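You operate a simulated robot arm through the tools that you are given. There is no shell and no other tool. Be economical: measure what you need, move in short steps, check, and stop when the job is done.

Carry out the task below with a simulated robot arm. There is one attempt and no reset: what you move stays moved.

TASK
Take the white lamp on the bench three top and put it away on the top of the side table. Put one of the cork stoppers from the bench three top on the inside of the yellow tray. Put one of the green filters from the bench three top on the grey framed plate there. Shut the bench three front left door. Put two of the gratings from the far bench top on the bench three top. Stack the tin labelled "twine" from the far bench top on top of the tin that says "studs". Stack the tin marked "nuts" from the far bench top on top of the tin labelled "caps". Put the round lens labelled "30 cm" from the far bench top on top of the red tin and the round lens labelled "20 cm" on the red coiled lead. Put the framed lens labelled "15 cm" from the far bench top on top of the gauge case and the framed lens marked "10 cm" on the black pulley. Any order will do. Set down upright: white lamp, green filter, grating, round lens.

Only the result counts: the job must be done as asked and must still hold three seconds after the hand-in. Knocking over, shifting, dropping, spilling or breaking anything else fails it. Lids that push on must go on centred and level and be pressed home; caps that screw on are set level and turned clockwise until they are tight.

THE ROBOT
A 6-joint arm with a fingered hand on a trunk, on a base that drives. Base frame: it is fixed to the floor where the robot stands at the start and does not move with it; the origin is under the middle of the robot, x ahead of it, y to its left, z up; the surface under the hand at the start is at about z = 0.8. Lengths are in m, angles in rad, forces in N, time in s.
With the tool pointing down near the work surface it reaches from about 0.32 to 0.74 m from the robot's upright axis, wherever it stands. Its first joint turns from -2.897 to 2.897 rad. Places, roughly: bench three front left door [0.1, 1.2, 0.4]; bench three top [0.8, 0.7, 0.8]; black pulley (7x7x3 cm) [0.7, 4, 0.8]; brown tin, orange tin, white tin [1, 3, 0.75]; cork stopper (5x5x4 cm) [1.3, -0.1, 0.8]; framed lens [0.5, 4, 0.75]; gauge case [0.5, 3.75, 0.75]; grating [1.25, 2.75, 0.75]; green filter (3x5x6 cm) [0.4, 0.8, 0.8]; green tin, grey tin, purple tin [1, 3, 0.75]; grey framed plate (5x5x2 cm) [0.4, 1.3, 0.8]; inside of the yellow tray (14x21 cm) [-2.02, 1.48, 0.86]; red coiled lead (8x8x2 cm) [0.3, 3.9, 0.8]; red tin [0.5, 3.5, 0.75]; round lens [0.5, 3.75, 0.75]; top of the side table [1.6, -7.1, 0.8]; white lamp [0.5, 0.25, 0.75]. Payload 4 kg.
The tool frame sits at the grasp point between the pads (the TCP): z along the fingers, y along the line on which they close. The tips reach 0.026 m beyond it. Largest opening 0.148 m; the body of the gripper starts 0.073 m behind the TCP. The gripper is a hand of 3 fingers: y runs from the thumb to the fingers, the wrist lies at [0, 0, -0.239] in the tool frame, and closing takes about 1.5 s.
Orientation is that of the tool frame in the base frame, as a unit quaternion [x, y, z, w]. With the fingers straight down and closing along the base's y, the tool's x points along the base's -x, its y along +y and its z along -z.

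THE INTERFACE
- The arm moves only by the tool arm_command. Its argument "steps" is a list that holds one entry, the list of rows, each a list of 7 numbers: the shift along the base's x, y, z in m, then the turn, a rotation vector about the base's x, y, z in rad, then the finger opening in m, from 0 to 0.148. In form: [[[x, y, z, ax, ay, az, claw], ...]]. A call has 1 to 12 rows; each row shifts and turns the commanded pose from where the row before left it. Each row takes 0.2 s and may step no farther than 0.05 m and 0.15 rad from the row before; otherwise, or with a gripper value out of range, the whole call is refused. A pose out of reach is approached as far as the arm can. The call stops where the force on the tool passes 40 N (or 10 N more than at its start, if that is more) or the arm is blocked; 0.2 s more then pass. The fingers move at their own pace (about 0.153 m/s each) and stop on an object; they squeeze with about 26 N. The grip force told is the motor's: it shows also when the fingers shut on nothing. Time passes only in rows, and 0.2 s behind the last, so rows that do not move let the fingers close. The reply holds the time, the measured pose of the TCP, the force on the tool along the base axes, the opening and the grip force, in the units named above and with some noise, with the torque about the TCP (base axes, N m) and any sound that the robot's microphone picked up, and new pictures: "views" is both (left out), scene, wrist or none.
- Cameras (640 x 400 px; columns grow to the right, rows downward): "scene" is now at [0.0128, 0.1901, 1.4366]; the picture's right is [0.34, -0.94, 0.00], its down [-0.72, -0.26, -0.64] and it looks along [0.60, 0.22, -0.77] (base axes); focal length 270 px, centre (320, 200). "wrist" rides on the gripper at [0.068, -0.039, -0.09] in the tool frame; the picture's right is [0.50, 0.87, 0.00], its down [-0.66, 0.38, -0.65] and it looks along [-0.57, 0.33, 0.76] (tool axes); focal length 222 px, centre (320, 200). There is no depth. A picture from a camera that has moved, and an enlarged one, comes with that camera's place and axes in the base frame and with its lens.
- move_column(by): slides the trunk up (or, below 0, down) by that many m; the arm and the scene camera ride with it, the base frame stays. It gives what a move gives, with no picture.
- base_move(legs): drives the robot by 1 to 6 legs, each [ahead, left, turn to the left] in m, m and rad, along the robot's own axes; the way and the turn of a leg run together, so that a leg with both is an arc; at most 1.5 m and 3.142 rad a leg. The arm and the cameras ride along, it lands a little off, and it stops where it bumps. It gives what a move gives, and a new picture of the scene camera.
- hand_shape(shape): the hand has 3 fingers and takes this shape, open, in about a second: jaw (thumb against the fingers, like two jaws); tri (thumb and two fingers); tip (a fingertip pinch); poke (one finger out to press); point (the index stretched); flat (the hand flat); cup (the hand cupped); fist (a fist). The gripper value then closes the fingers along that shape, each until it touches; the sizes above hold for jaw. It gives what a move gives, with no picture.
- pan_tilt(pan, tilt): turns the head with the scene camera to pan (to the left, within 2.705 rad either way) and tilt (down, from -0.506 to 1.204), counted from straight ahead of the robot. It gives what a move gives, and a new picture of the scene camera.
- close_up(camera, box): a new picture of the part [left, top, right, bottom] of that camera's present view, enlarged. It takes no simulated time.
- hand_in(): hands the job in; it is judged then, once.

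Work in short steps. Places have to be worked out from the pictures, the camera data and where the tool is seen: move nearer, look again, correct. Check each grasp and each placing, and mend what went wrong. You have 556 turns and 360 pictures in all, those below and enlarged ones among them. Open the gripper and draw the arm clear of the work before you hand the job in, unless the task says otherwise; then end with one line.

The tools are called by a JSON object that holds its "op" and its "data". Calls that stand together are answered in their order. arm_command: Moves the arm, as the interface text tells. Its arguments: {"type":"object","properties":{"steps":{"type":"array"},"views":{"type":"string","enum":["both","scene","wrist","none"]}},"required":["steps"]} The other tools are called the same way: move_column (by) slides the trunk up or down; hand_shape (shape) gives the hand a shape; base_move (legs) drives the base; pan_tilt (pan, tilt) turns the head that bears the scene camera; close_up (camera, box) takes an enlarged picture of a part of a camera's view; hand_in () hands the job in.

At the start:

```text
time_s: 0.0
tool_pos: [0.3952, 0.405, 1.064]
tcp_rot: [-0.001, 1.0, 0.0, 0.0]
force: [0.9, 0.2, -0.3]
ft_torque: [0.02, 0.0, -0.02]
grip_width: 0.1477
grasp_force: 0.1
shape: jaw
trunk travel left (down, up): [-0.4, 0.19]
robot x, y, heading: [-0.0031, 0.0027, -0.0]
head pan, tilt: [0.344, 0.874]
```

scene: 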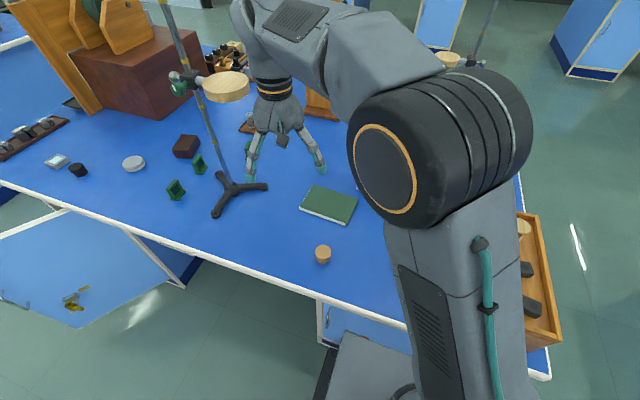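
wrist: 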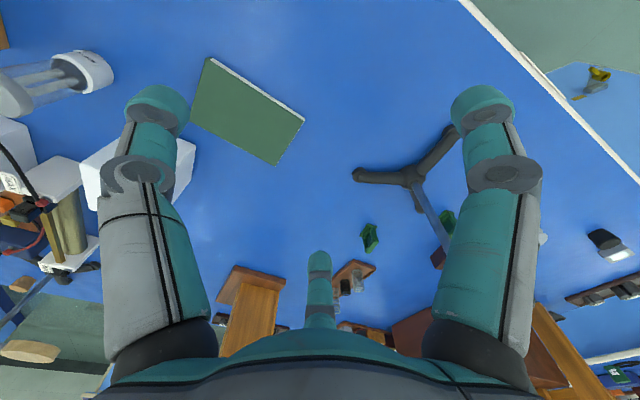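

I'll look around first: pan the head to see the bench to the right.

{"op": "pan_tilt", "data": {"pan": -0.3, "tilt": 0.6}}

{"op": "pan_tilt", "data": {"pan": 0.9, "tilt": 0.5}}

{"op": "pan_tilt", "data": {"pan": 2.0, "tilt": 0.4}}

{"op": "pan_tilt", "data": {"pan": -1.6, "tilt": 0.3}}

```text
time_s: 1.0
tool_pos: [0.3966, 0.4055, 1.0634]
tcp_rot: [0.0, 1.0, -0.001, 0.0]
force: [-0.6, -1.0, 0.4]
ft_torque: [0.02, 0.01, 0.01]
grip_width: 0.1478
grasp_force: 0.1
shape: jaw
trunk travel left (down, up): [-0.4, 0.19]
robot x, y, heading: [-0.0038, -0.0007, -0.003]
head pan, tilt: [-0.3, 0.6]
camera scene: at [0.0249, 0.1381, 1.4594], right [-0.29, -0.96, 0.0], down [-0.54, 0.17, -0.82], along [0.79, -0.24, -0.57], focal length 270 px, centre (320, 200)
```

scene: 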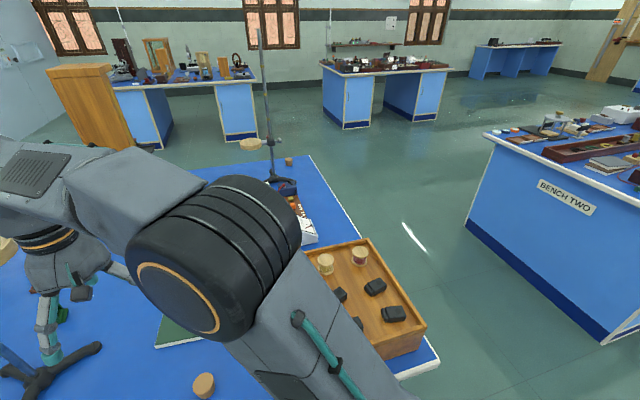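

```text
time_s: 2.4
tool_pos: [0.3954, 0.4047, 1.0642]
tcp_rot: [0.0, 1.0, 0.0, -0.001]
force: [-0.9, -0.5, 0.4]
ft_torque: [0.01, -0.01, -0.01]
grip_width: 0.1481
grasp_force: 0.1
shape: jaw
trunk travel left (down, up): [-0.4, 0.19]
robot x, y, heading: [-0.0006, 0.0015, -0.003]
head pan, tilt: [0.901, 0.499]
camera scene: at [-0.003, 0.2354, 1.4685], right [0.78, -0.62, 0.0], down [-0.3, -0.38, -0.88], along [0.55, 0.69, -0.48], focal length 270 px, centre (320, 200)
```

scene: 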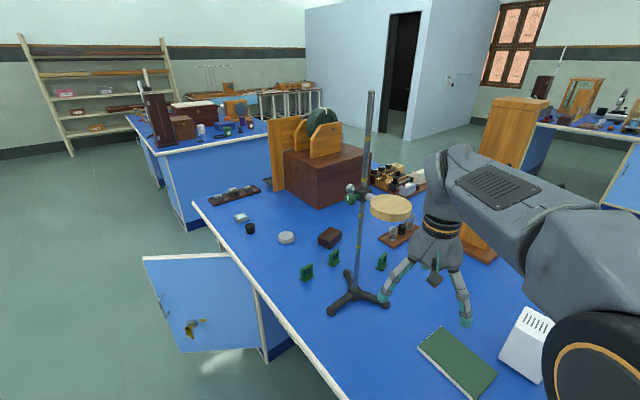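

```text
time_s: 3.8
tool_pos: [0.3963, 0.4052, 1.064]
tcp_rot: [0.0, 1.0, 0.0, 0.0]
force: [0.2, 0.7, 0.3]
ft_torque: [0.01, -0.02, 0.0]
grip_width: 0.1481
grasp_force: 0.0
shape: jaw
trunk travel left (down, up): [-0.4, 0.19]
robot x, y, heading: [0.0039, -0.0005, -0.001]
head pan, tilt: [2.0, 0.4]
camera scene: at [-0.0981, 0.2484, 1.4776], right [0.91, 0.42, 0.0], down [0.16, -0.35, -0.92], along [-0.38, 0.84, -0.39], focal length 270 px, centre (320, 200)
```

scene: 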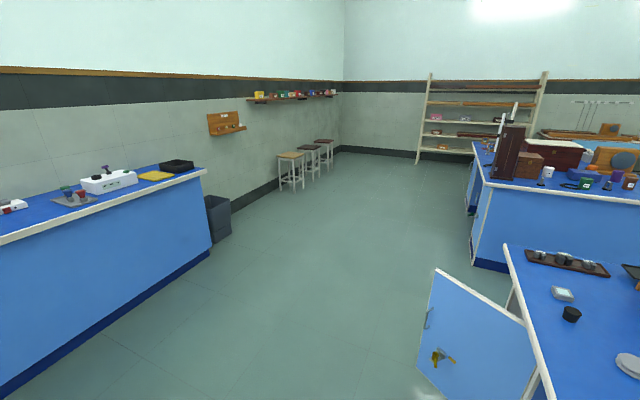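

```text
time_s: 6.8
tool_pos: [0.3965, 0.4048, 1.0644]
tcp_rot: [0.0, 1.0, 0.001, 0.0]
force: [-0.4, -0.5, 0.7]
ft_torque: [-0.05, -0.01, 0.0]
grip_width: 0.148
grasp_force: 0.1
shape: jaw
trunk travel left (down, up): [-0.4, 0.19]
robot x, y, heading: [0.0032, -0.0012, 0.004]
head pan, tilt: [-1.6, 0.3]
camera scene: at [-0.0623, 0.0708, 1.4869], right [-1.0, 0.03, 0.0], down [0.01, 0.3, -0.96], along [-0.03, -0.95, -0.3], focal length 270 px, centre (320, 200)
```

scene: 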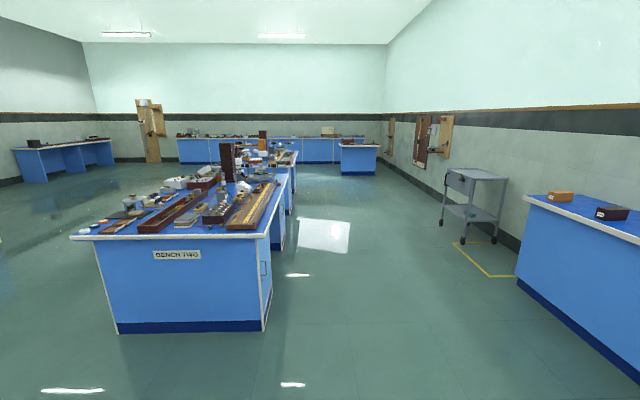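

Overview is clear. Next I look at the near items on bench three in detail.

{"op": "pan_tilt", "data": {"pan": 0.7, "tilt": 0.7}}

{"op": "close_up", "data": {"camera": "scene", "box": [60, 150, 320, 320]}}

{"op": "close_up", "data": {"camera": "scene", "box": [300, 150, 560, 320]}}

```text
time_s: 8.9
tool_pos: [0.3953, 0.4056, 1.0639]
tcp_rot: [0.001, 1.0, -0.001, 0.0]
force: [-0.2, 0.9, -0.7]
ft_torque: [0.0, 0.0, 0.0]
grip_width: 0.148
grasp_force: 0.1
shape: jaw
trunk travel left (down, up): [-0.4, 0.19]
robot x, y, heading: [-0.0004, -0.0025, -0.002]
head pan, tilt: [0.7, 0.7]
camera scene: at [0.0054, 0.2188, 1.4508], right [0.64, -0.77, 0.0], down [-0.49, -0.41, -0.76], along [0.59, 0.49, -0.64], focal length 270 px, centre (320, 200)
```

scene: 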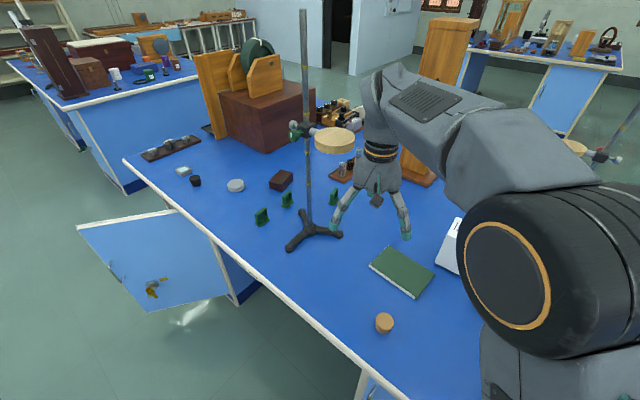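

```text
2.35 times, centred on (190, 235) of scene
camera zoom: at [0.0054, 0.2188, 1.4508], right [0.64, -0.77, 0.0], down [-0.49, -0.41, -0.76], along [0.59, 0.49, -0.64], focal length 635 px, centre (626, 118)
```

zoom: 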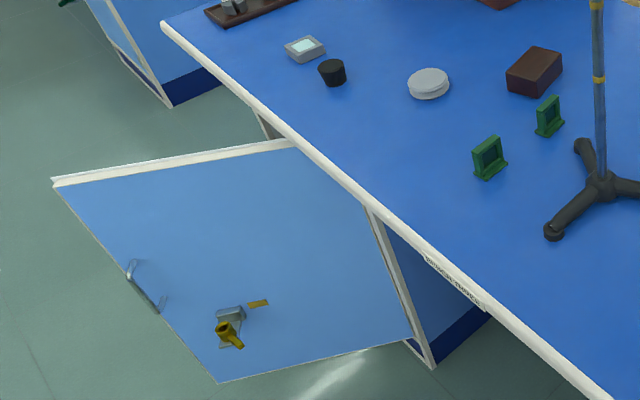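

```text
2.35 times, centred on (430, 235) of scene
camera zoom: at [0.0054, 0.2188, 1.4508], right [0.64, -0.77, 0.0], down [-0.49, -0.41, -0.76], along [0.59, 0.49, -0.64], focal length 635 px, centre (61, 118)
```

zoom: 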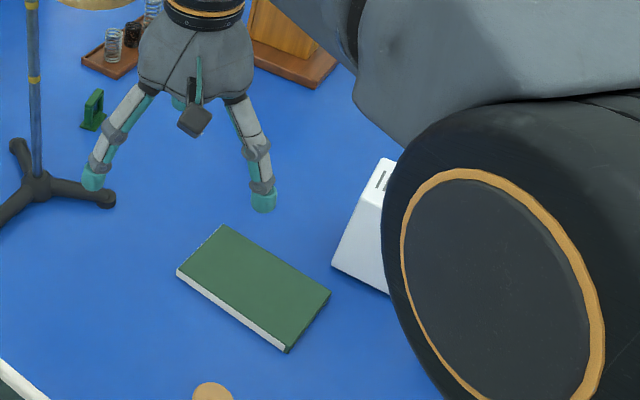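

The glass-and-white object seen by the wrist could be the lamp; take enlarged wrist views of it.

{"op": "close_up", "data": {"camera": "wrist", "box": [0, 20, 200, 220]}}

{"op": "close_up", "data": {"camera": "wrist", "box": [0, 100, 130, 300]}}

```text
2.00 times, centred on (100, 120) of wrist
camera zoom: at [0.329, 0.3662, 1.1549], right [-0.5, 0.87, 0.0], down [0.66, 0.38, 0.65], along [0.57, 0.33, -0.76], focal length 444 px, centre (760, 360)
```

zoom: 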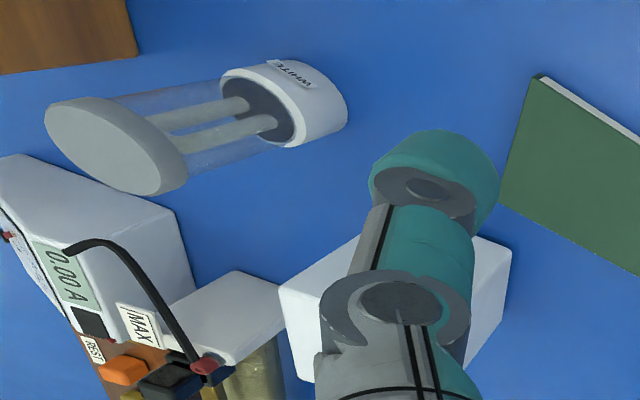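

```text
2.00 times, centred on (65, 200) of wrist
camera zoom: at [0.329, 0.3662, 1.1549], right [-0.5, 0.87, 0.0], down [0.66, 0.38, 0.65], along [0.57, 0.33, -0.76], focal length 444 px, centre (830, 200)
```

zoom: 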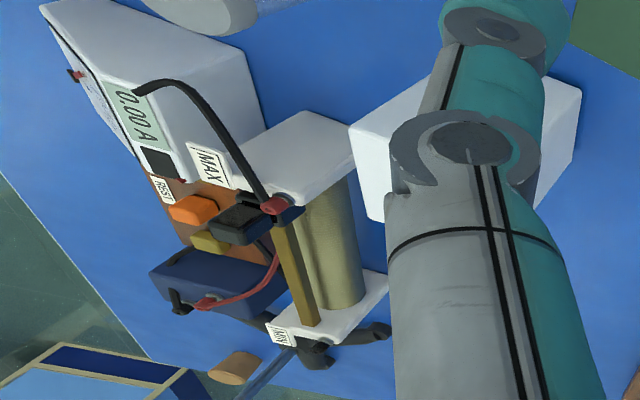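

The white lamp stands at about (0.54, 0.12). The stand's rod is at ~(0.45, 0.62), so I swing the tool off the bench to the left before strafing.

{"op": "arm_command", "data": {"steps": [[[-0.045, 0.01, 0.02, 0, 0, 0.1, 0.1], [-0.045, 0.01, 0.02, 0, 0, 0.1, 0.1], [-0.045, 0.01, 0.02, 0, 0, 0.1, 0.1], [-0.045, 0.01, 0, 0, 0, 0.1, 0.1], [-0.045, 0.01, 0, 0, 0, 0.1, 0.1], [-0.045, 0.01, 0, 0, 0, 0.1, 0.1], [-0.045, 0.01, 0, 0, 0, 0.1, 0.1], [-0.045, 0.01, 0, 0, 0, 0.1, 0.1]]], "views": "scene"}}

```text
refused: row 1 steps farther than a row can; nothing moved
```

Slightly too long a step; reduce it.

{"op": "arm_command", "data": {"steps": [[[-0.045, 0.01, 0.015, 0, 0, 0.1, 0.1], [-0.045, 0.01, 0.015, 0, 0, 0.1, 0.1], [-0.045, 0.01, 0.015, 0, 0, 0.1, 0.1], [-0.045, 0.01, 0, 0, 0, 0.1, 0.1], [-0.045, 0.01, 0, 0, 0, 0.1, 0.1], [-0.045, 0.01, 0, 0, 0, 0.1, 0.1], [-0.045, 0.01, 0, 0, 0, 0.1, 0.1], [-0.045, 0.01, 0, 0, 0, 0.1, 0.1]]], "views": "scene"}}

```text
time_s: 10.7
tool_pos: [0.0372, 0.4846, 1.1099]
tcp_rot: [-0.389, 0.921, 0.001, 0.001]
force: [0.0, 0.3, -0.4]
ft_torque: [0.0, 0.03, -0.01]
grip_width: 0.1005
grasp_force: 0.0
shape: jaw
trunk travel left (down, up): [-0.4, 0.19]
robot x, y, heading: [0.0015, -0.0014, 0.0]
head pan, tilt: [0.7, 0.7]
camera scene: at [0.0054, 0.2188, 1.4508], right [0.64, -0.76, 0.0], down [-0.49, -0.41, -0.76], along [0.59, 0.49, -0.64], focal length 270 px, centre (320, 200)
```

scene: 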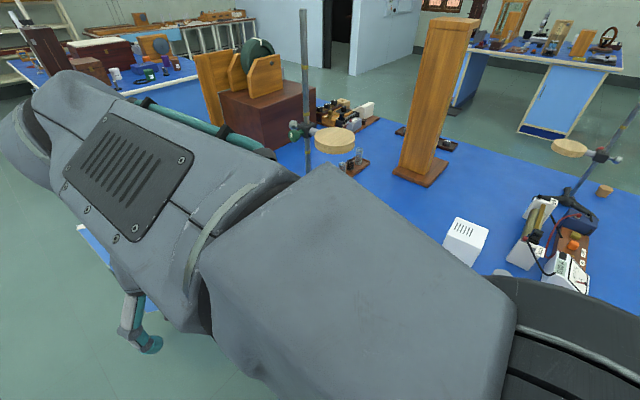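

Clear of the rod now. Drive left 0.8 m.

{"op": "base_move", "data": {"legs": [[-0.05, 0.8, 0]]}}

{"op": "pan_tilt", "data": {"pan": 0.1, "tilt": 1.0}}

```text
time_s: 15.0
tool_pos: [-0.0404, 1.2908, 1.1084]
tcp_rot: [-0.403, 0.915, 0.0, 0.0]
force: [-0.5, -0.1, 0.0]
ft_torque: [0.01, 0.04, -0.02]
grip_width: 0.1003
grasp_force: 0.0
shape: jaw
trunk travel left (down, up): [-0.4, 0.19]
robot x, y, heading: [-0.0631, 0.8005, 0.033]
head pan, tilt: [0.7, 0.7]
camera scene: at [-0.0654, 1.0236, 1.4508], right [0.67, -0.74, 0.0], down [-0.48, -0.43, -0.76], along [0.57, 0.51, -0.64], focal length 270 px, centre (320, 200)
```

scene: 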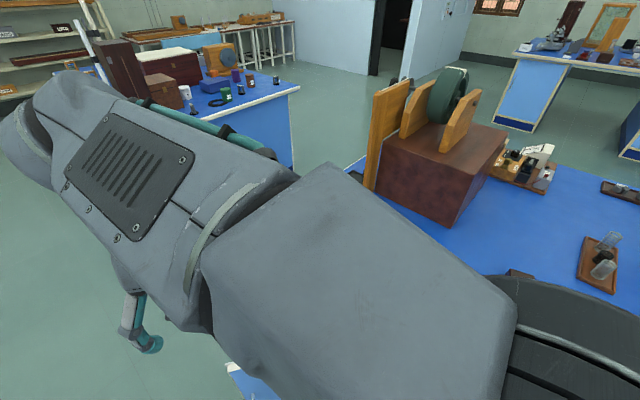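

```text
time_s: 16.0
tool_pos: [-0.0406, 1.2894, 1.1078]
tcp_rot: [-0.404, 0.915, 0.0, 0.0]
force: [-0.2, -0.5, 0.5]
ft_torque: [-0.02, -0.03, -0.03]
grip_width: 0.1006
grasp_force: 0.2
shape: jaw
trunk travel left (down, up): [-0.4, 0.19]
robot x, y, heading: [-0.0653, 0.8055, 0.027]
head pan, tilt: [0.099, 1.0]
camera scene: at [-0.0596, 0.9761, 1.4274], right [0.13, -0.99, 0.0], down [-0.83, -0.11, -0.54], along [0.54, 0.07, -0.84], focal length 270 px, centre (320, 200)
```

scene: 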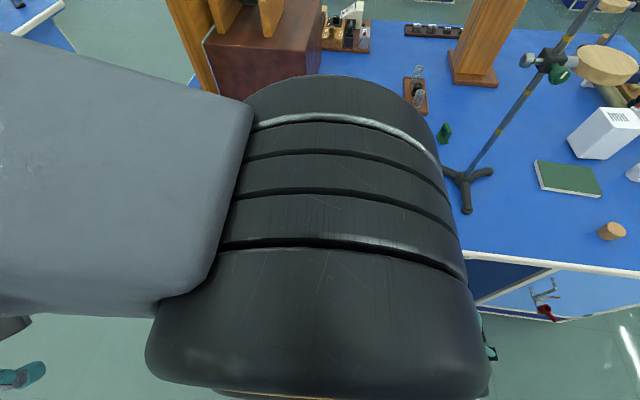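

The shoulder blocks the head. I swing the tool over the bench at about (0.36, 1.1) and use the wrist camera.

{"op": "arm_command", "data": {"steps": [[[0.045, 0, 0, 0, 0, -0.1, 0.1], [0.045, 0, 0, 0, 0, -0.1, 0.1], [0.045, -0.01, 0, 0, 0, -0.1, 0.1], [0.045, -0.02, 0, 0, 0, -0.1, 0.1], [0.045, -0.02, 0, 0, 0, -0.1, 0.1], [0.045, -0.02, 0, 0, 0, -0.1, 0.1], [0.045, -0.02, 0, 0, 0, -0.1, 0.1], [0.045, -0.02, 0, 0, 0, -0.1, 0.1], [0.02, -0.03, 0, 0, 0, 0, 0.1]]]}}

```text
time_s: 18.0
tool_pos: [0.3367, 1.1482, 1.1102]
tcp_rot: [-0.014, 1.0, 0.0, 0.0]
force: [0.0, 0.4, 0.0]
ft_torque: [0.01, 0.0, -0.06]
grip_width: 0.1004
grasp_force: 0.1
shape: jaw
trunk travel left (down, up): [-0.4, 0.19]
robot x, y, heading: [-0.063, 0.8064, 0.033]
head pan, tilt: [0.099, 1.0]
camera scene: at [-0.0594, 0.9763, 1.4273], right [0.13, -0.99, 0.0], down [-0.83, -0.11, -0.54], along [0.54, 0.07, -0.84], focal length 270 px, centre (320, 200)
camera wrist: at [0.272, 1.1074, 1.2019], right [-0.53, 0.85, 0.0], down [0.64, 0.4, 0.65], along [0.56, 0.34, -0.76], focal length 222 px, centre (320, 200)
```

scene: 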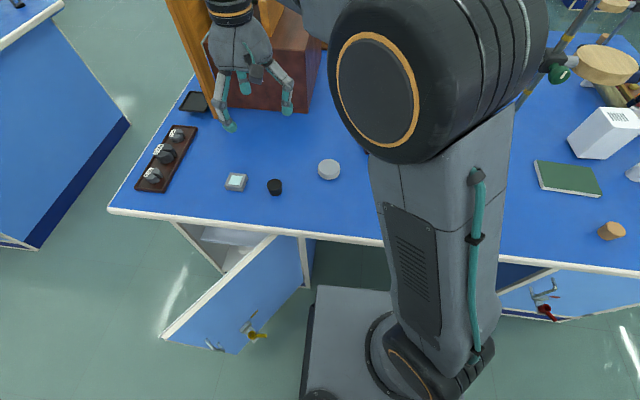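
wrist: 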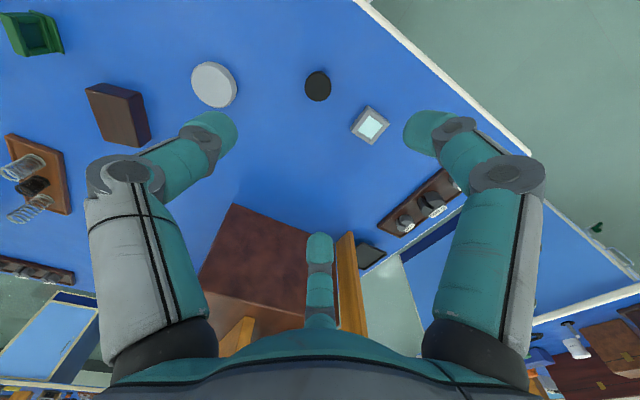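

The framed plate is at about (0.363, 1.265). Now move over the filters for a look.

{"op": "arm_command", "data": {"steps": [[[-0.01, -0.045, 0, 0, 0, 0, 0.1], [-0.01, -0.045, 0, 0, 0, 0, 0.1], [0, -0.045, 0, 0, 0, 0, 0.1], [0, -0.045, 0, 0, 0, 0, 0.1], [0, -0.045, 0, 0, 0, 0, 0.1], [0, -0.045, 0, 0, 0, 0, 0.1]]], "views": "wrist"}}

```text
time_s: 19.4
tool_pos: [0.3205, 0.8768, 1.1082]
tcp_rot: [-0.015, 1.0, 0.001, 0.0]
force: [0.1, -0.6, 0.2]
ft_torque: [0.0, 0.03, 0.0]
grip_width: 0.1003
grasp_force: 0.0
shape: jaw
trunk travel left (down, up): [-0.4, 0.19]
robot x, y, heading: [-0.066, 0.8107, 0.031]
head pan, tilt: [0.099, 1.0]
camera wrist: at [0.2548, 0.8365, 1.1987], right [-0.53, 0.85, 0.0], down [0.64, 0.4, 0.65], along [0.56, 0.34, -0.76], focal length 222 px, centre (320, 200)
```

wrist: 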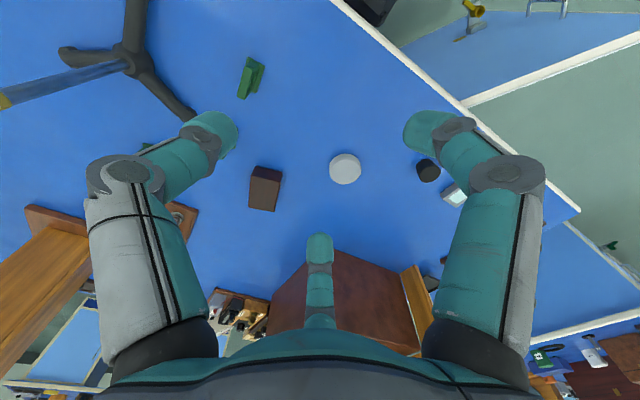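

Zoom on the filter to get its orientation.

{"op": "close_up", "data": {"camera": "wrist", "box": [200, 40, 300, 120]}}

{"op": "close_up", "data": {"camera": "scene", "box": [200, 150, 300, 220]}}

```text
5.00 times, centred on (250, 80) of wrist
camera zoom: at [0.2548, 0.8365, 1.1987], right [-0.53, 0.85, 0.0], down [0.64, 0.4, 0.65], along [0.56, 0.34, -0.76], focal length 1111 px, centre (670, 800)
```

zoom: 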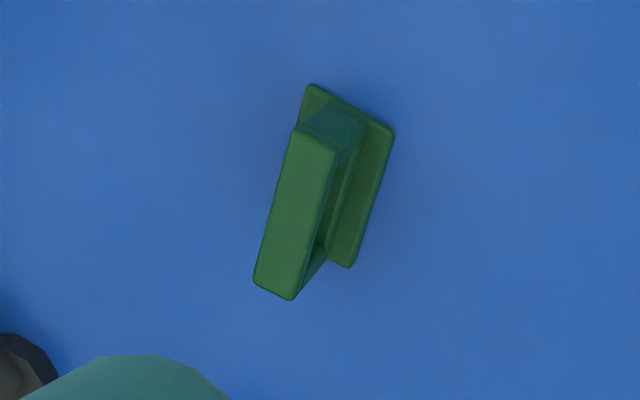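

```text
5.71 times, centred on (250, 185) of scene
camera zoom: at [-0.0596, 0.9761, 1.4274], right [0.13, -0.99, 0.0], down [-0.83, -0.11, -0.54], along [0.54, 0.07, -0.84], focal length 1542 px, centre (720, 286)
```

zoom: 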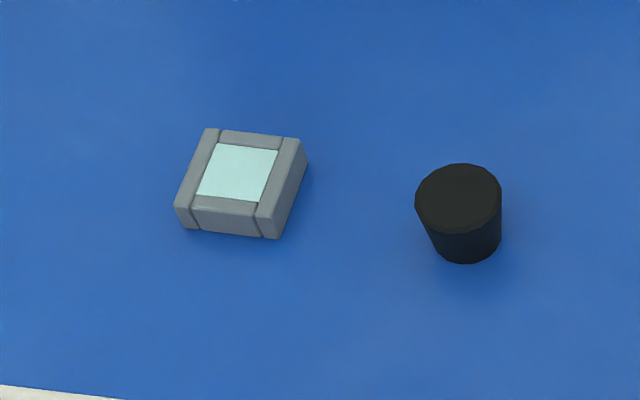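

Filter 1: centre (0.381, 0.787), frame long along x, thin along y, so the present orientation fits. Move above it and descend partway.

{"op": "arm_command", "data": {"steps": [[[0.03, -0.03, 0, 0, 0, -0.03, 0.09], [0.03, -0.03, 0, 0, 0, 0, 0.09], [0, -0.03, 0, 0, 0, 0, 0.09], [0, 0, -0.05, 0, 0, 0, 0.09], [0, 0, -0.05, 0, 0, 0, 0.09], [0, 0, -0.04, 0, 0, 0, 0.09]]], "views": "both"}}

```text
time_s: 20.8
tool_pos: [0.3824, 0.7907, 0.9683]
tcp_rot: [-0.001, 1.0, 0.0, 0.001]
force: [0.3, -0.1, 0.4]
ft_torque: [0.01, 0.02, -0.01]
grip_width: 0.0904
grasp_force: 0.0
shape: jaw
trunk travel left (down, up): [-0.4, 0.19]
robot x, y, heading: [-0.0623, 0.8066, 0.033]
head pan, tilt: [0.099, 1.0]
camera scene: at [-0.0595, 0.976, 1.4274], right [0.13, -0.99, 0.0], down [-0.83, -0.11, -0.54], along [0.54, 0.07, -0.84], focal length 270 px, centre (320, 200)
camera wrist: at [0.3148, 0.7523, 1.06], right [-0.5, 0.87, 0.0], down [0.65, 0.38, 0.65], along [0.57, 0.33, -0.76], focal length 222 px, centre (320, 200)
```

scene: 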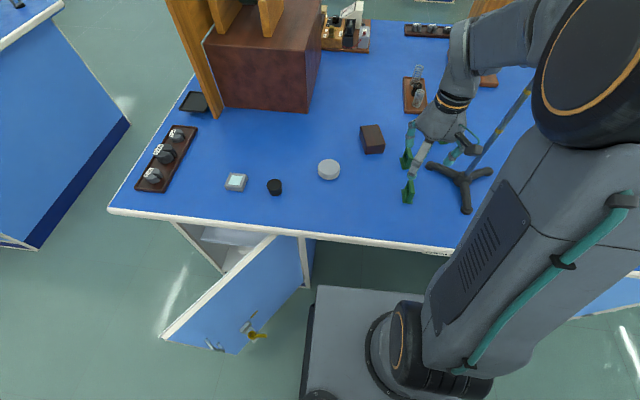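
wrist: 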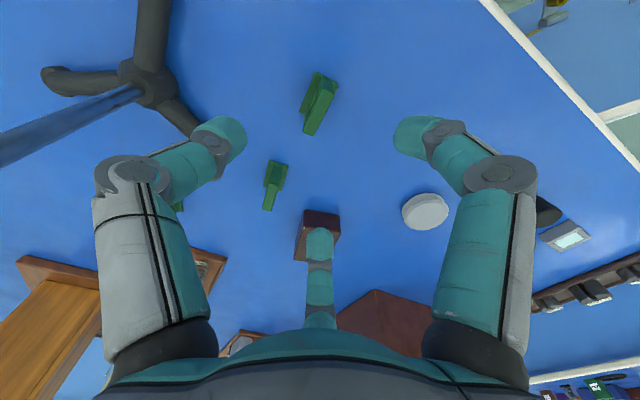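

The filter is where expected. The two fingers look spread in x, so I close the hand up here to see how they converge.

{"op": "arm_command", "data": {"steps": [[[-0.003, -0.003, 0, 0, 0, 0, 0.03], [0, 0, 0, 0, 0, 0, 0.03]]], "views": "both"}}

{"op": "close_up", "data": {"camera": "scene", "box": [370, 80, 500, 220]}}

```text
time_s: 21.4
tool_pos: [0.3784, 0.7882, 0.9696]
tcp_rot: [-0.001, 1.0, 0.0, -0.001]
force: [1.3, -0.4, -0.2]
ft_torque: [-0.03, 0.01, -0.05]
grip_width: 0.0305
grasp_force: 0.1
shape: jaw
trunk travel left (down, up): [-0.4, 0.19]
robot x, y, heading: [-0.0685, 0.8037, 0.033]
head pan, tilt: [0.099, 1.0]
camera scene: at [-0.0596, 0.9759, 1.4274], right [0.13, -0.99, 0.0], down [-0.83, -0.11, -0.54], along [0.54, 0.07, -0.84], focal length 270 px, centre (320, 200)
camera wrist: at [0.3109, 0.7497, 1.0609], right [-0.5, 0.87, 0.0], down [0.65, 0.38, 0.65], along [0.57, 0.33, -0.76], focal length 222 px, centre (320, 200)
```

scene: 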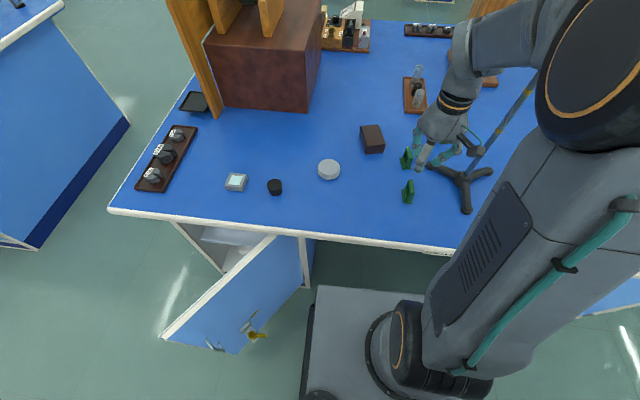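
wrist: 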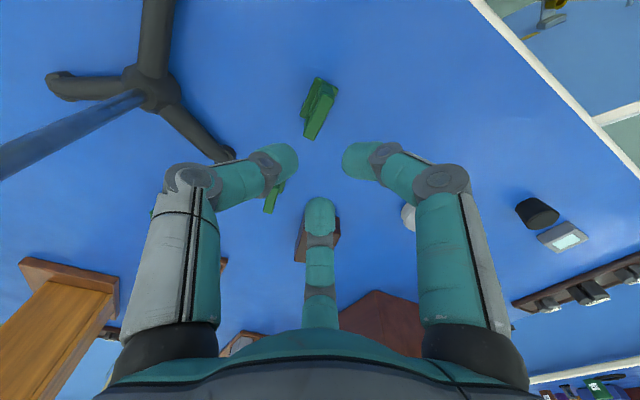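

```text
2.86 times, centred on (435, 150) of scene
camera zoom: at [-0.0596, 0.9759, 1.4274], right [0.13, -0.99, 0.0], down [-0.83, -0.11, -0.54], along [0.54, 0.07, -0.84], focal length 771 px, centre (-9, 343)
```

zoom: 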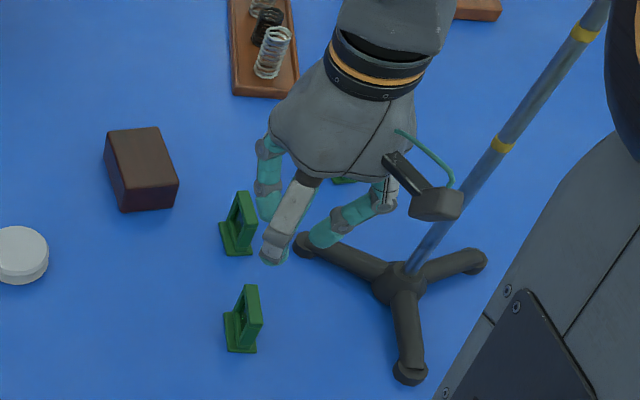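

The fingers converge radially. Try the "tip" pinch shape, which may suit thin things better, and look at it.

{"op": "hand_shape", "data": {"shape": "tip"}}

{"op": "close_up", "data": {"camera": "wrist", "box": [0, 0, 640, 400]}}

{"op": "close_up", "data": {"camera": "scene", "box": [370, 80, 500, 220]}}

```text
time_s: 22.3
tool_pos: [0.3784, 0.7877, 0.9708]
tcp_rot: [-0.002, 1.0, 0.0, 0.0]
force: [0.1, 0.1, -0.2]
ft_torque: [0.0, -0.02, 0.03]
grip_width: 0.1478
grasp_force: 0.1
shape: tip
trunk travel left (down, up): [-0.4, 0.19]
robot x, y, heading: [-0.0633, 0.8054, 0.035]
head pan, tilt: [0.099, 1.0]
```

```text
1.00 times, centred on (320, 200) of wrist (not enlarged: the box is as wide or as high as the picture)
camera zoom: at [0.311, 0.7497, 1.0611], right [-0.5, 0.87, 0.0], down [0.65, 0.38, 0.65], along [0.57, 0.33, -0.76], focal length 222 px, centre (320, 200)
```

zoom: 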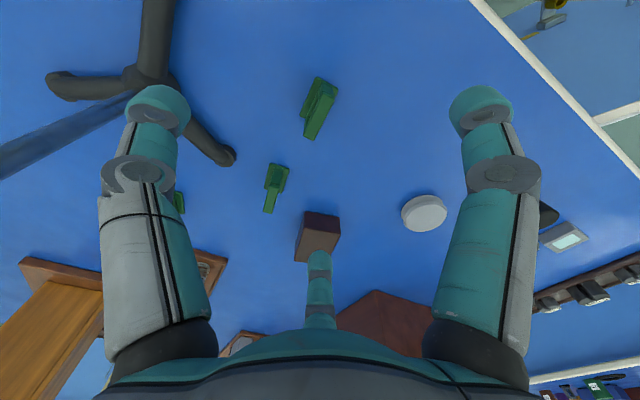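

```text
2.86 times, centred on (435, 150) of scene
camera zoom: at [-0.0596, 0.976, 1.4274], right [0.13, -0.99, 0.0], down [-0.83, -0.11, -0.54], along [0.54, 0.07, -0.84], focal length 771 px, centre (-9, 343)
```

zoom: 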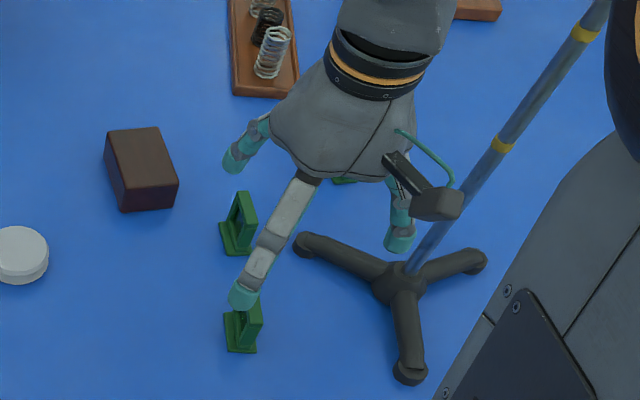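

Close the tip shape partly to see how it pinches.

{"op": "arm_command", "data": {"steps": [[[0, 0, 0, 0, 0, 0, 0.03], [0, 0, 0, 0, 0, 0, 0.03], [0, 0, 0, 0, 0, 0, 0.03]]], "views": "wrist"}}

{"op": "close_up", "data": {"camera": "scene", "box": [370, 80, 500, 220]}}

```text
time_s: 23.1
tool_pos: [0.3778, 0.7899, 0.9712]
tcp_rot: [0.0, 1.0, -0.001, 0.0]
force: [-0.4, -0.2, -0.1]
ft_torque: [-0.02, 0.02, -0.03]
grip_width: 0.0303
grasp_force: 0.1
shape: tip
trunk travel left (down, up): [-0.4, 0.19]
robot x, y, heading: [-0.0642, 0.8006, 0.032]
head pan, tilt: [0.099, 1.0]
camera wrist: at [0.311, 0.7497, 1.0611], right [-0.5, 0.87, 0.0], down [0.65, 0.38, 0.65], along [0.57, 0.33, -0.76], focal length 222 px, centre (320, 200)
```

wrist: 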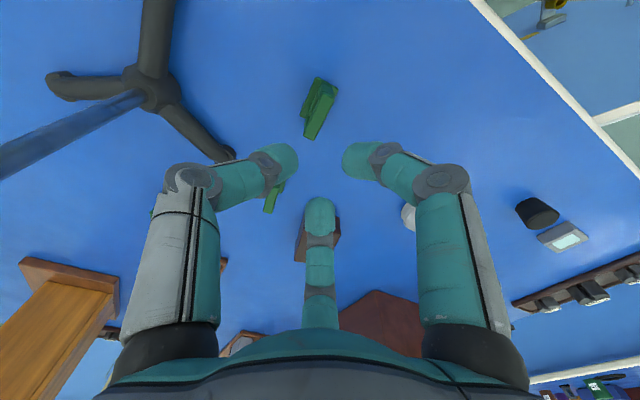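

```text
2.86 times, centred on (435, 150) of scene
camera zoom: at [-0.0596, 0.976, 1.4274], right [0.13, -0.99, 0.0], down [-0.83, -0.11, -0.54], along [0.54, 0.07, -0.84], focal length 771 px, centre (-9, 343)
```

zoom: 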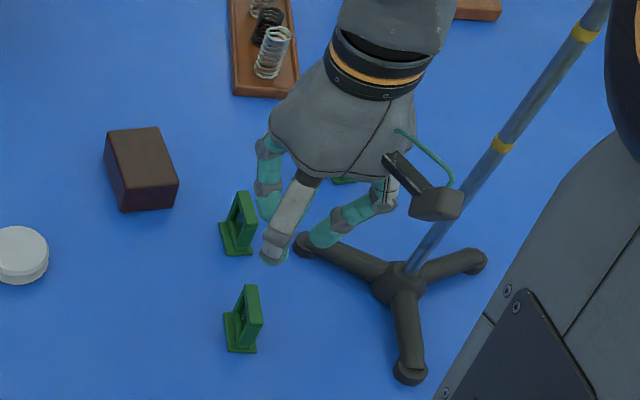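

Both shapes close the same three-fingered way, which still cages the frame (thumb on a face, fingers on the other edges). Descend with opening 0.11 to z≈0.842.

{"op": "hand_shape", "data": {"shape": "jaw"}}

{"op": "arm_command", "data": {"steps": [[[0.002, -0.001, -0.04, 0, 0, 0, 0.11], [0, 0, -0.04, 0, 0, 0, 0.11], [0, 0, -0.03, 0, 0, 0, 0.11], [0, 0, -0.019, 0, 0, 0, 0.11]]], "views": "both"}}

{"op": "close_up", "data": {"camera": "scene", "box": [370, 120, 500, 220]}}

```text
time_s: 24.0
tool_pos: [0.378, 0.7896, 0.9709]
tcp_rot: [0.0, 1.0, 0.0, -0.001]
force: [-0.2, 0.6, 0.0]
ft_torque: [0.02, 0.0, 0.0]
grip_width: 0.1479
grasp_force: 0.0
shape: jaw
trunk travel left (down, up): [-0.4, 0.19]
robot x, y, heading: [-0.0653, 0.8065, 0.029]
head pan, tilt: [0.099, 1.0]
```

```text
time_s: 25.0
tool_pos: [0.3785, 0.7879, 0.8386]
tcp_rot: [-0.001, 1.0, 0.0, 0.0]
force: [-0.2, 0.0, -0.5]
ft_torque: [0.01, -0.02, 0.0]
grip_width: 0.1103
grasp_force: 0.2
shape: jaw
trunk travel left (down, up): [-0.4, 0.19]
robot x, y, heading: [-0.0606, 0.8097, 0.03]
head pan, tilt: [0.099, 1.0]
camera scene: at [-0.0596, 0.976, 1.4274], right [0.13, -0.99, 0.0], down [-0.83, -0.11, -0.54], along [0.54, 0.07, -0.84], focal length 270 px, centre (320, 200)
camera wrist: at [0.3119, 0.7478, 0.9295], right [-0.5, 0.87, 0.0], down [0.65, 0.38, 0.65], along [0.57, 0.33, -0.76], focal length 222 px, centre (320, 200)
```

scene: 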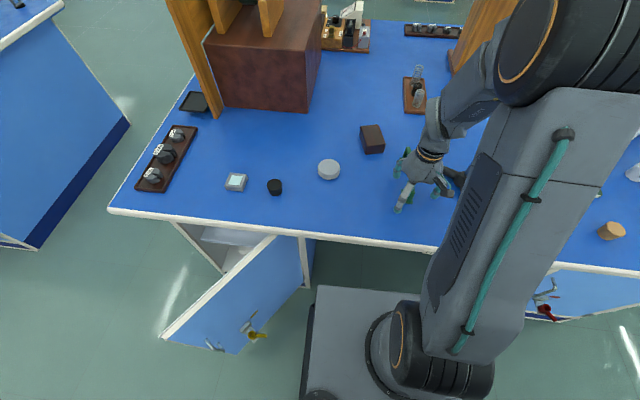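
wrist: 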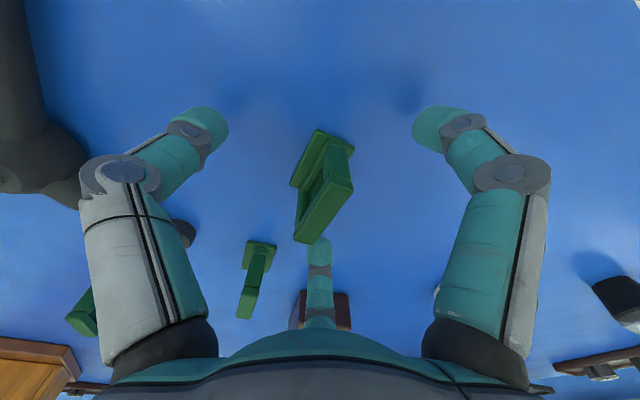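

```text
4.00 times, centred on (435, 170) of scene
camera zoom: at [-0.0596, 0.976, 1.4274], right [0.13, -0.99, 0.0], down [-0.83, -0.11, -0.54], along [0.54, 0.07, -0.84], focal length 1080 px, centre (-140, 320)
```

zoom: 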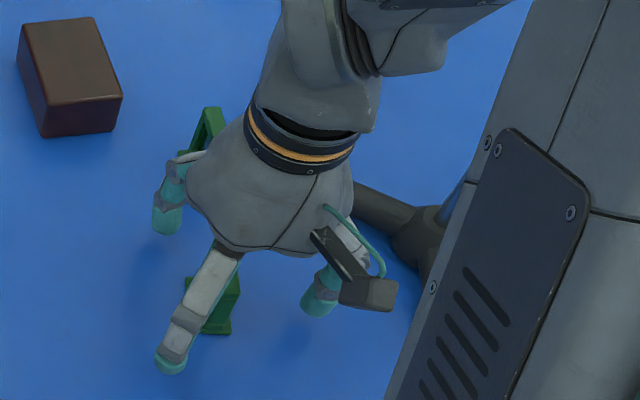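

The filter is centred between the fingers. Close on it.

{"op": "arm_command", "data": {"steps": [[[0, -0.002, 0, 0, 0, 0, 0.06], [0, 0, 0, 0, 0, 0, 0.03], [0, 0, 0, 0, 0, 0, 0.0], [0, 0, 0, 0, 0, 0, 0.0], [0, 0, 0, 0, 0, 0, 0.0], [0, 0, 0, 0, 0, 0, 0.0]]], "views": "both"}}

{"op": "close_up", "data": {"camera": "scene", "box": [370, 120, 500, 220]}}

```text
time_s: 26.4
tool_pos: [0.3778, 0.7846, 0.839]
tcp_rot: [-0.001, 1.0, 0.0, 0.0]
force: [-0.6, 0.0, 0.1]
ft_torque: [0.0, 0.02, -0.03]
grip_width: 0.0136
grasp_force: 26.1
shape: jaw
trunk travel left (down, up): [-0.4, 0.19]
robot x, y, heading: [-0.0645, 0.8025, 0.03]
head pan, tilt: [0.099, 1.0]
camera scene: at [-0.0595, 0.976, 1.4274], right [0.13, -0.99, 0.0], down [-0.83, -0.11, -0.54], along [0.54, 0.07, -0.84], focal length 270 px, centre (320, 200)
camera wrist: at [0.3111, 0.7454, 0.9297], right [-0.5, 0.87, 0.0], down [0.65, 0.38, 0.65], along [0.57, 0.33, -0.76], focal length 222 px, centre (320, 200)
```

scene: 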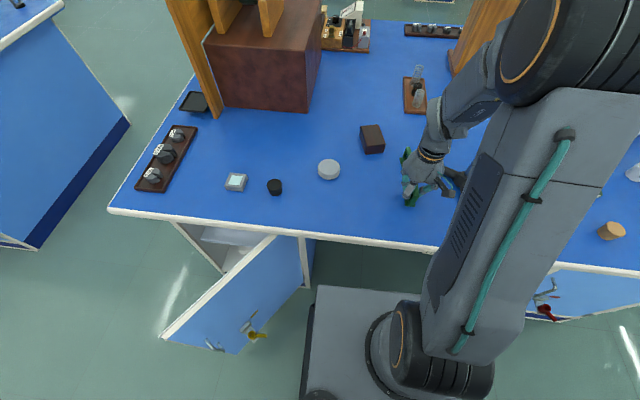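
wrist: 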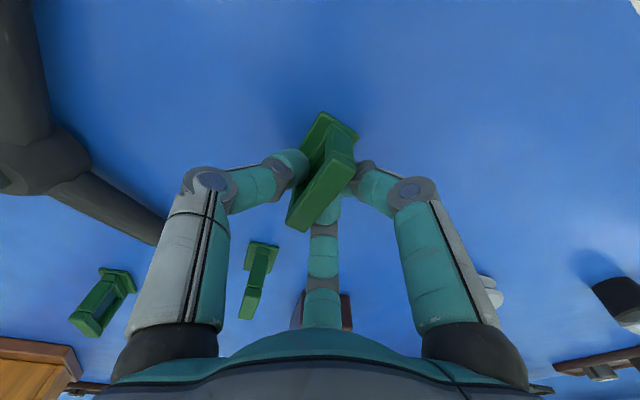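

```text
4.00 times, centred on (435, 170) of scene
camera zoom: at [-0.0595, 0.976, 1.4274], right [0.13, -0.99, 0.0], down [-0.83, -0.11, -0.54], along [0.54, 0.07, -0.84], focal length 1080 px, centre (-140, 320)
```

zoom: 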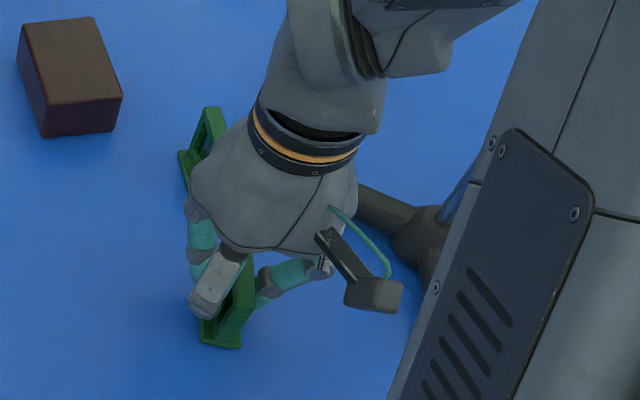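

Gripped at 26 N, width 1.4 cm. Lift and check.

{"op": "arm_command", "data": {"steps": [[[0, 0, 0.03, 0, 0, 0, 0.0], [0, 0, 0.04, 0, 0, 0, 0.0], [0, 0.02, 0.03, 0, 0, 0, 0.0]]], "views": "both"}}

```text
time_s: 27.2
tool_pos: [0.3759, 0.8037, 0.9411]
tcp_rot: [-0.002, 1.0, 0.0, 0.0]
force: [0.4, 0.1, -0.3]
ft_torque: [-0.01, 0.0, -0.03]
grip_width: 0.0138
grasp_force: 26.1
shape: jaw
trunk travel left (down, up): [-0.4, 0.19]
robot x, y, heading: [-0.0628, 0.8044, 0.03]
head pan, tilt: [0.099, 1.0]
camera scene: at [-0.0595, 0.9758, 1.4274], right [0.13, -0.99, 0.0], down [-0.83, -0.11, -0.54], along [0.54, 0.07, -0.84], focal length 270 px, centre (320, 200)
camera wrist: at [0.3084, 0.7642, 1.0319], right [-0.5, 0.87, 0.0], down [0.66, 0.38, 0.65], along [0.57, 0.33, -0.76], focal length 222 px, centre (320, 200)
```

scene: 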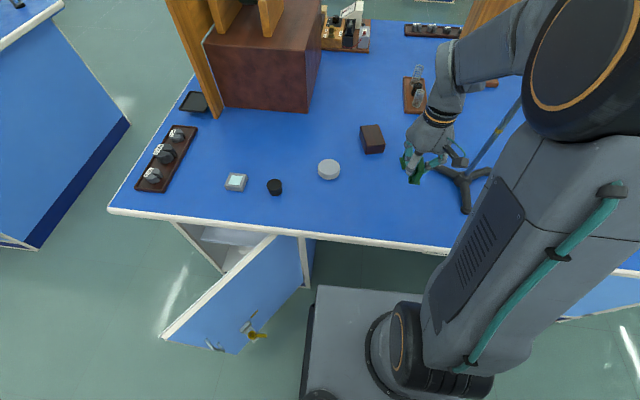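
wrist: 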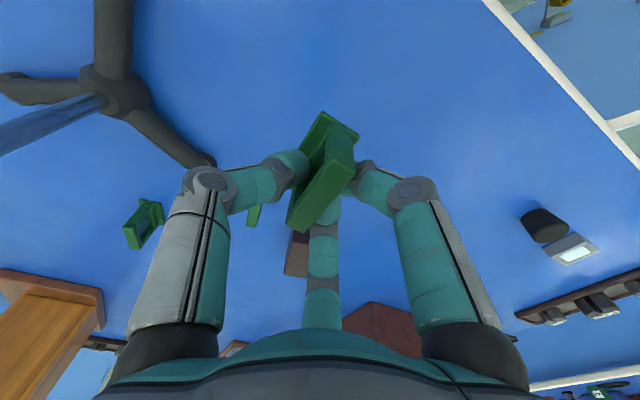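

Filter held upright. Carry it along y to over the plate (centre ≈ (0.366, 1.268), axis-aligned).

{"op": "arm_command", "data": {"steps": [[[0, 0.047, 0, 0, 0, 0, 0.0], [0, 0.047, 0, 0, 0, 0, 0.0], [0, 0.047, 0, 0, 0, 0, 0.0], [0, 0.047, 0, 0, 0, 0, 0.0], [0, 0.047, 0, 0, 0, 0, 0.0], [0, 0.047, 0, 0, 0, 0, 0.0], [0, 0.047, 0, 0, 0, 0, 0.0], [0, 0.047, 0, 0, 0, 0, 0.0], [0, 0.047, 0, 0, 0, 0, 0.0], [-0.002, 0.044, 0, 0, 0, 0, 0.0], [0, 0, 0, 0, 0, 0, 0.0]]], "views": "both"}}

{"op": "close_up", "data": {"camera": "scene", "box": [180, 90, 300, 220]}}

{"op": "close_up", "data": {"camera": "wrist", "box": [250, 60, 400, 240]}}

```text
time_s: 29.6
tool_pos: [0.3723, 1.2718, 0.94]
tcp_rot: [-0.002, 1.0, 0.0, 0.0]
force: [-0.7, 0.3, 0.4]
ft_torque: [-0.02, -0.01, -0.01]
grip_width: 0.0134
grasp_force: 25.3
shape: jaw
trunk travel left (down, up): [-0.4, 0.19]
robot x, y, heading: [-0.0682, 0.8076, 0.029]
head pan, tilt: [0.099, 1.0]
camera scene: at [-0.0595, 0.9764, 1.4273], right [0.13, -0.99, 0.0], down [-0.83, -0.11, -0.54], along [0.54, 0.07, -0.84], focal length 270 px, centre (320, 200)
camera wrist: at [0.3063, 1.2339, 1.0308], right [-0.5, 0.87, 0.0], down [0.65, 0.38, 0.65], along [0.57, 0.33, -0.76], focal length 222 px, centre (320, 200)
```

scene: 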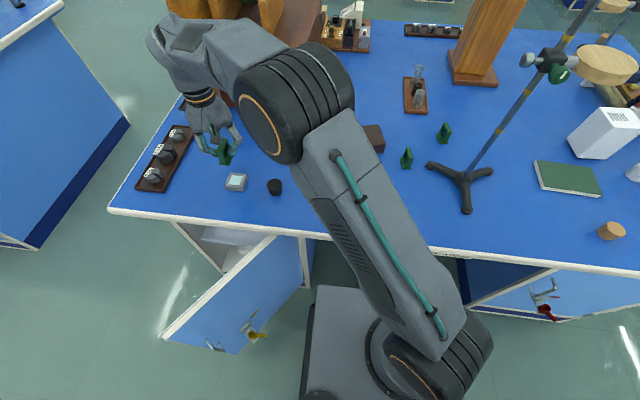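
wrist: 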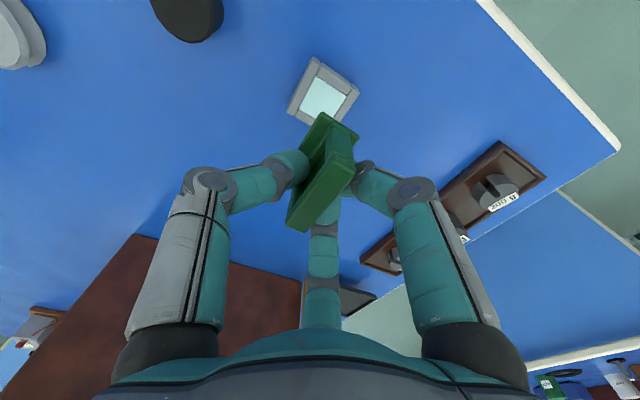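

```text
3.08 times, centred on (240, 155) of scene
camera zoom: at [-0.0595, 0.9764, 1.4273], right [0.13, -0.99, 0.0], down [-0.83, -0.11, -0.54], along [0.54, 0.07, -0.84], focal length 830 px, centre (566, 338)
```

zoom: 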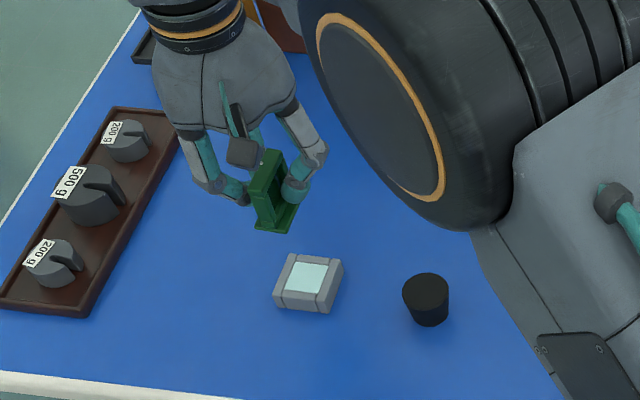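

```text
2.22 times, centred on (325, 150) of wrist
camera zoom: at [0.3063, 1.2339, 1.0308], right [-0.5, 0.87, 0.0], down [0.65, 0.38, 0.65], along [0.57, 0.33, -0.76], focal length 494 px, centre (309, 311)
```

zoom: 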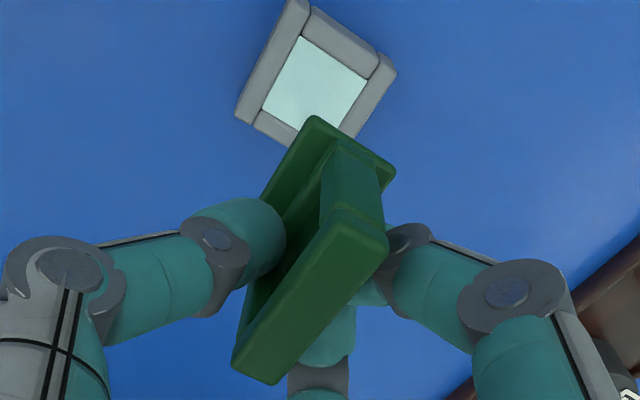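

In wrist terms the filter base is centred in y and about 4 mm too far in x. Correct and descend, last bit gently.

{"op": "arm_command", "data": {"steps": [[[-0.004, 0, -0.03, 0, 0, 0, 0.0], [0, 0, -0.03, 0, 0, 0, 0.0], [0, 0, -0.008, 0, 0, 0, 0.0], [0, 0, -0.004, 0, 0, 0, 0.0]]], "views": "wrist"}}

{"op": "close_up", "data": {"camera": "scene", "box": [180, 110, 300, 220]}}

```text
time_s: 30.6
tool_pos: [0.3714, 1.2715, 0.8677]
tcp_rot: [0.0, 1.0, 0.0, -0.001]
force: [-0.4, 0.4, -0.8]
ft_torque: [0.0, 0.0, 0.01]
grip_width: 0.0134
grasp_force: 26.0
shape: jaw
trunk travel left (down, up): [-0.4, 0.19]
robot x, y, heading: [-0.063, 0.8032, 0.03]
head pan, tilt: [0.099, 1.0]
camera wrist: at [0.3047, 1.2329, 0.9577], right [-0.5, 0.87, 0.0], down [0.66, 0.38, 0.65], along [0.57, 0.33, -0.76], focal length 222 px, centre (320, 200)
```

wrist: 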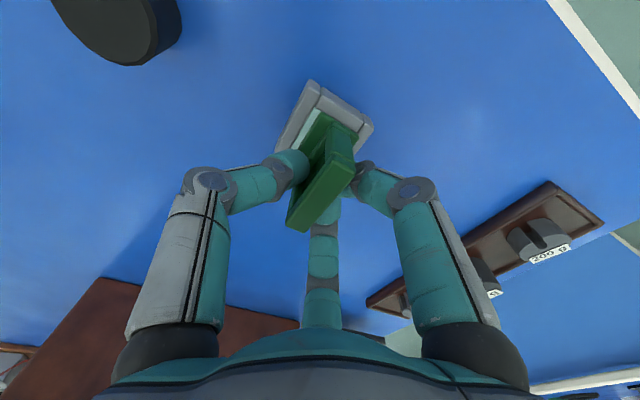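

```text
3.64 times, centred on (240, 165) of scene
camera zoom: at [-0.0595, 0.9761, 1.4274], right [0.13, -0.99, 0.0], down [-0.83, -0.11, -0.54], along [0.54, 0.07, -0.84], focal length 982 px, centre (611, 327)
```

zoom: 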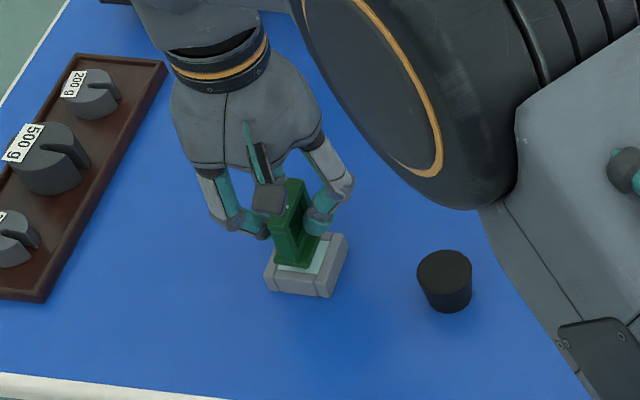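

Filter needs ~6 mm toward -x; correct and lower until contact.

{"op": "arm_command", "data": {"steps": [[[-0.006, -0.001, 0, 0, 0, 0, 0.0], [0, 0, -0.004, 0, 0, 0, 0.0], [0, 0, -0.003, 0, 0, 0, 0.0], [0, 0, 0, 0, 0, 0, 0.0]]], "views": "wrist"}}

{"op": "close_up", "data": {"camera": "scene", "box": [210, 140, 280, 210]}}

```text
time_s: 31.6
tool_pos: [0.3649, 1.2694, 0.8599]
tcp_rot: [-0.001, 1.0, -0.001, -0.001]
force: [-0.2, 0.6, -1.1]
ft_torque: [-0.01, -0.01, 0.0]
grip_width: 0.0135
grasp_force: 25.8
shape: jaw
trunk travel left (down, up): [-0.4, 0.19]
robot x, y, heading: [-0.0649, 0.8013, 0.032]
head pan, tilt: [0.099, 1.0]
camera wrist: at [0.2987, 1.2318, 0.9507], right [-0.5, 0.87, 0.0], down [0.66, 0.38, 0.65], along [0.57, 0.33, -0.76], focal length 222 px, centre (320, 200)
```

wrist: 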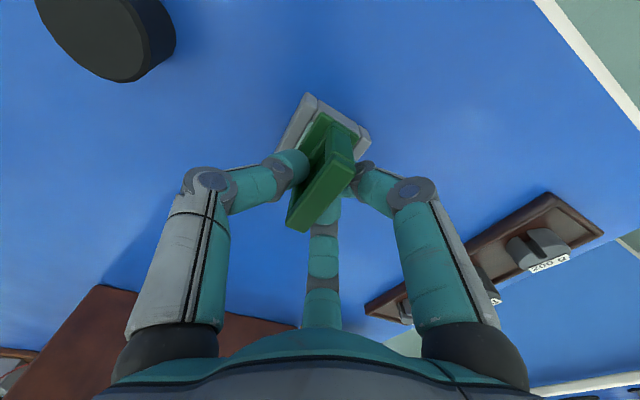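

```text
5.71 times, centred on (245, 175) of scene
camera zoom: at [-0.0595, 0.9761, 1.4274], right [0.13, -0.99, 0.0], down [-0.83, -0.11, -0.54], along [0.54, 0.07, -0.84], focal length 1542 px, centre (749, 343)
```

zoom: 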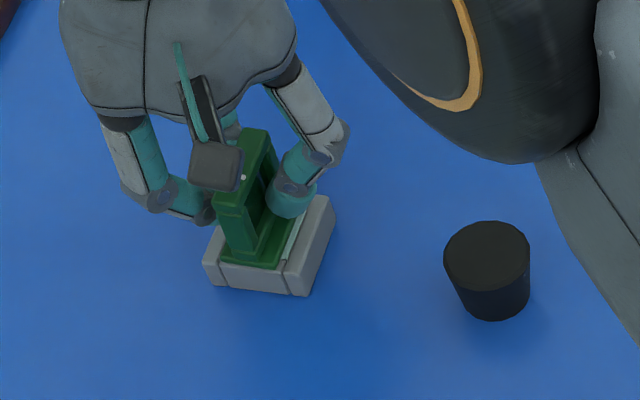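

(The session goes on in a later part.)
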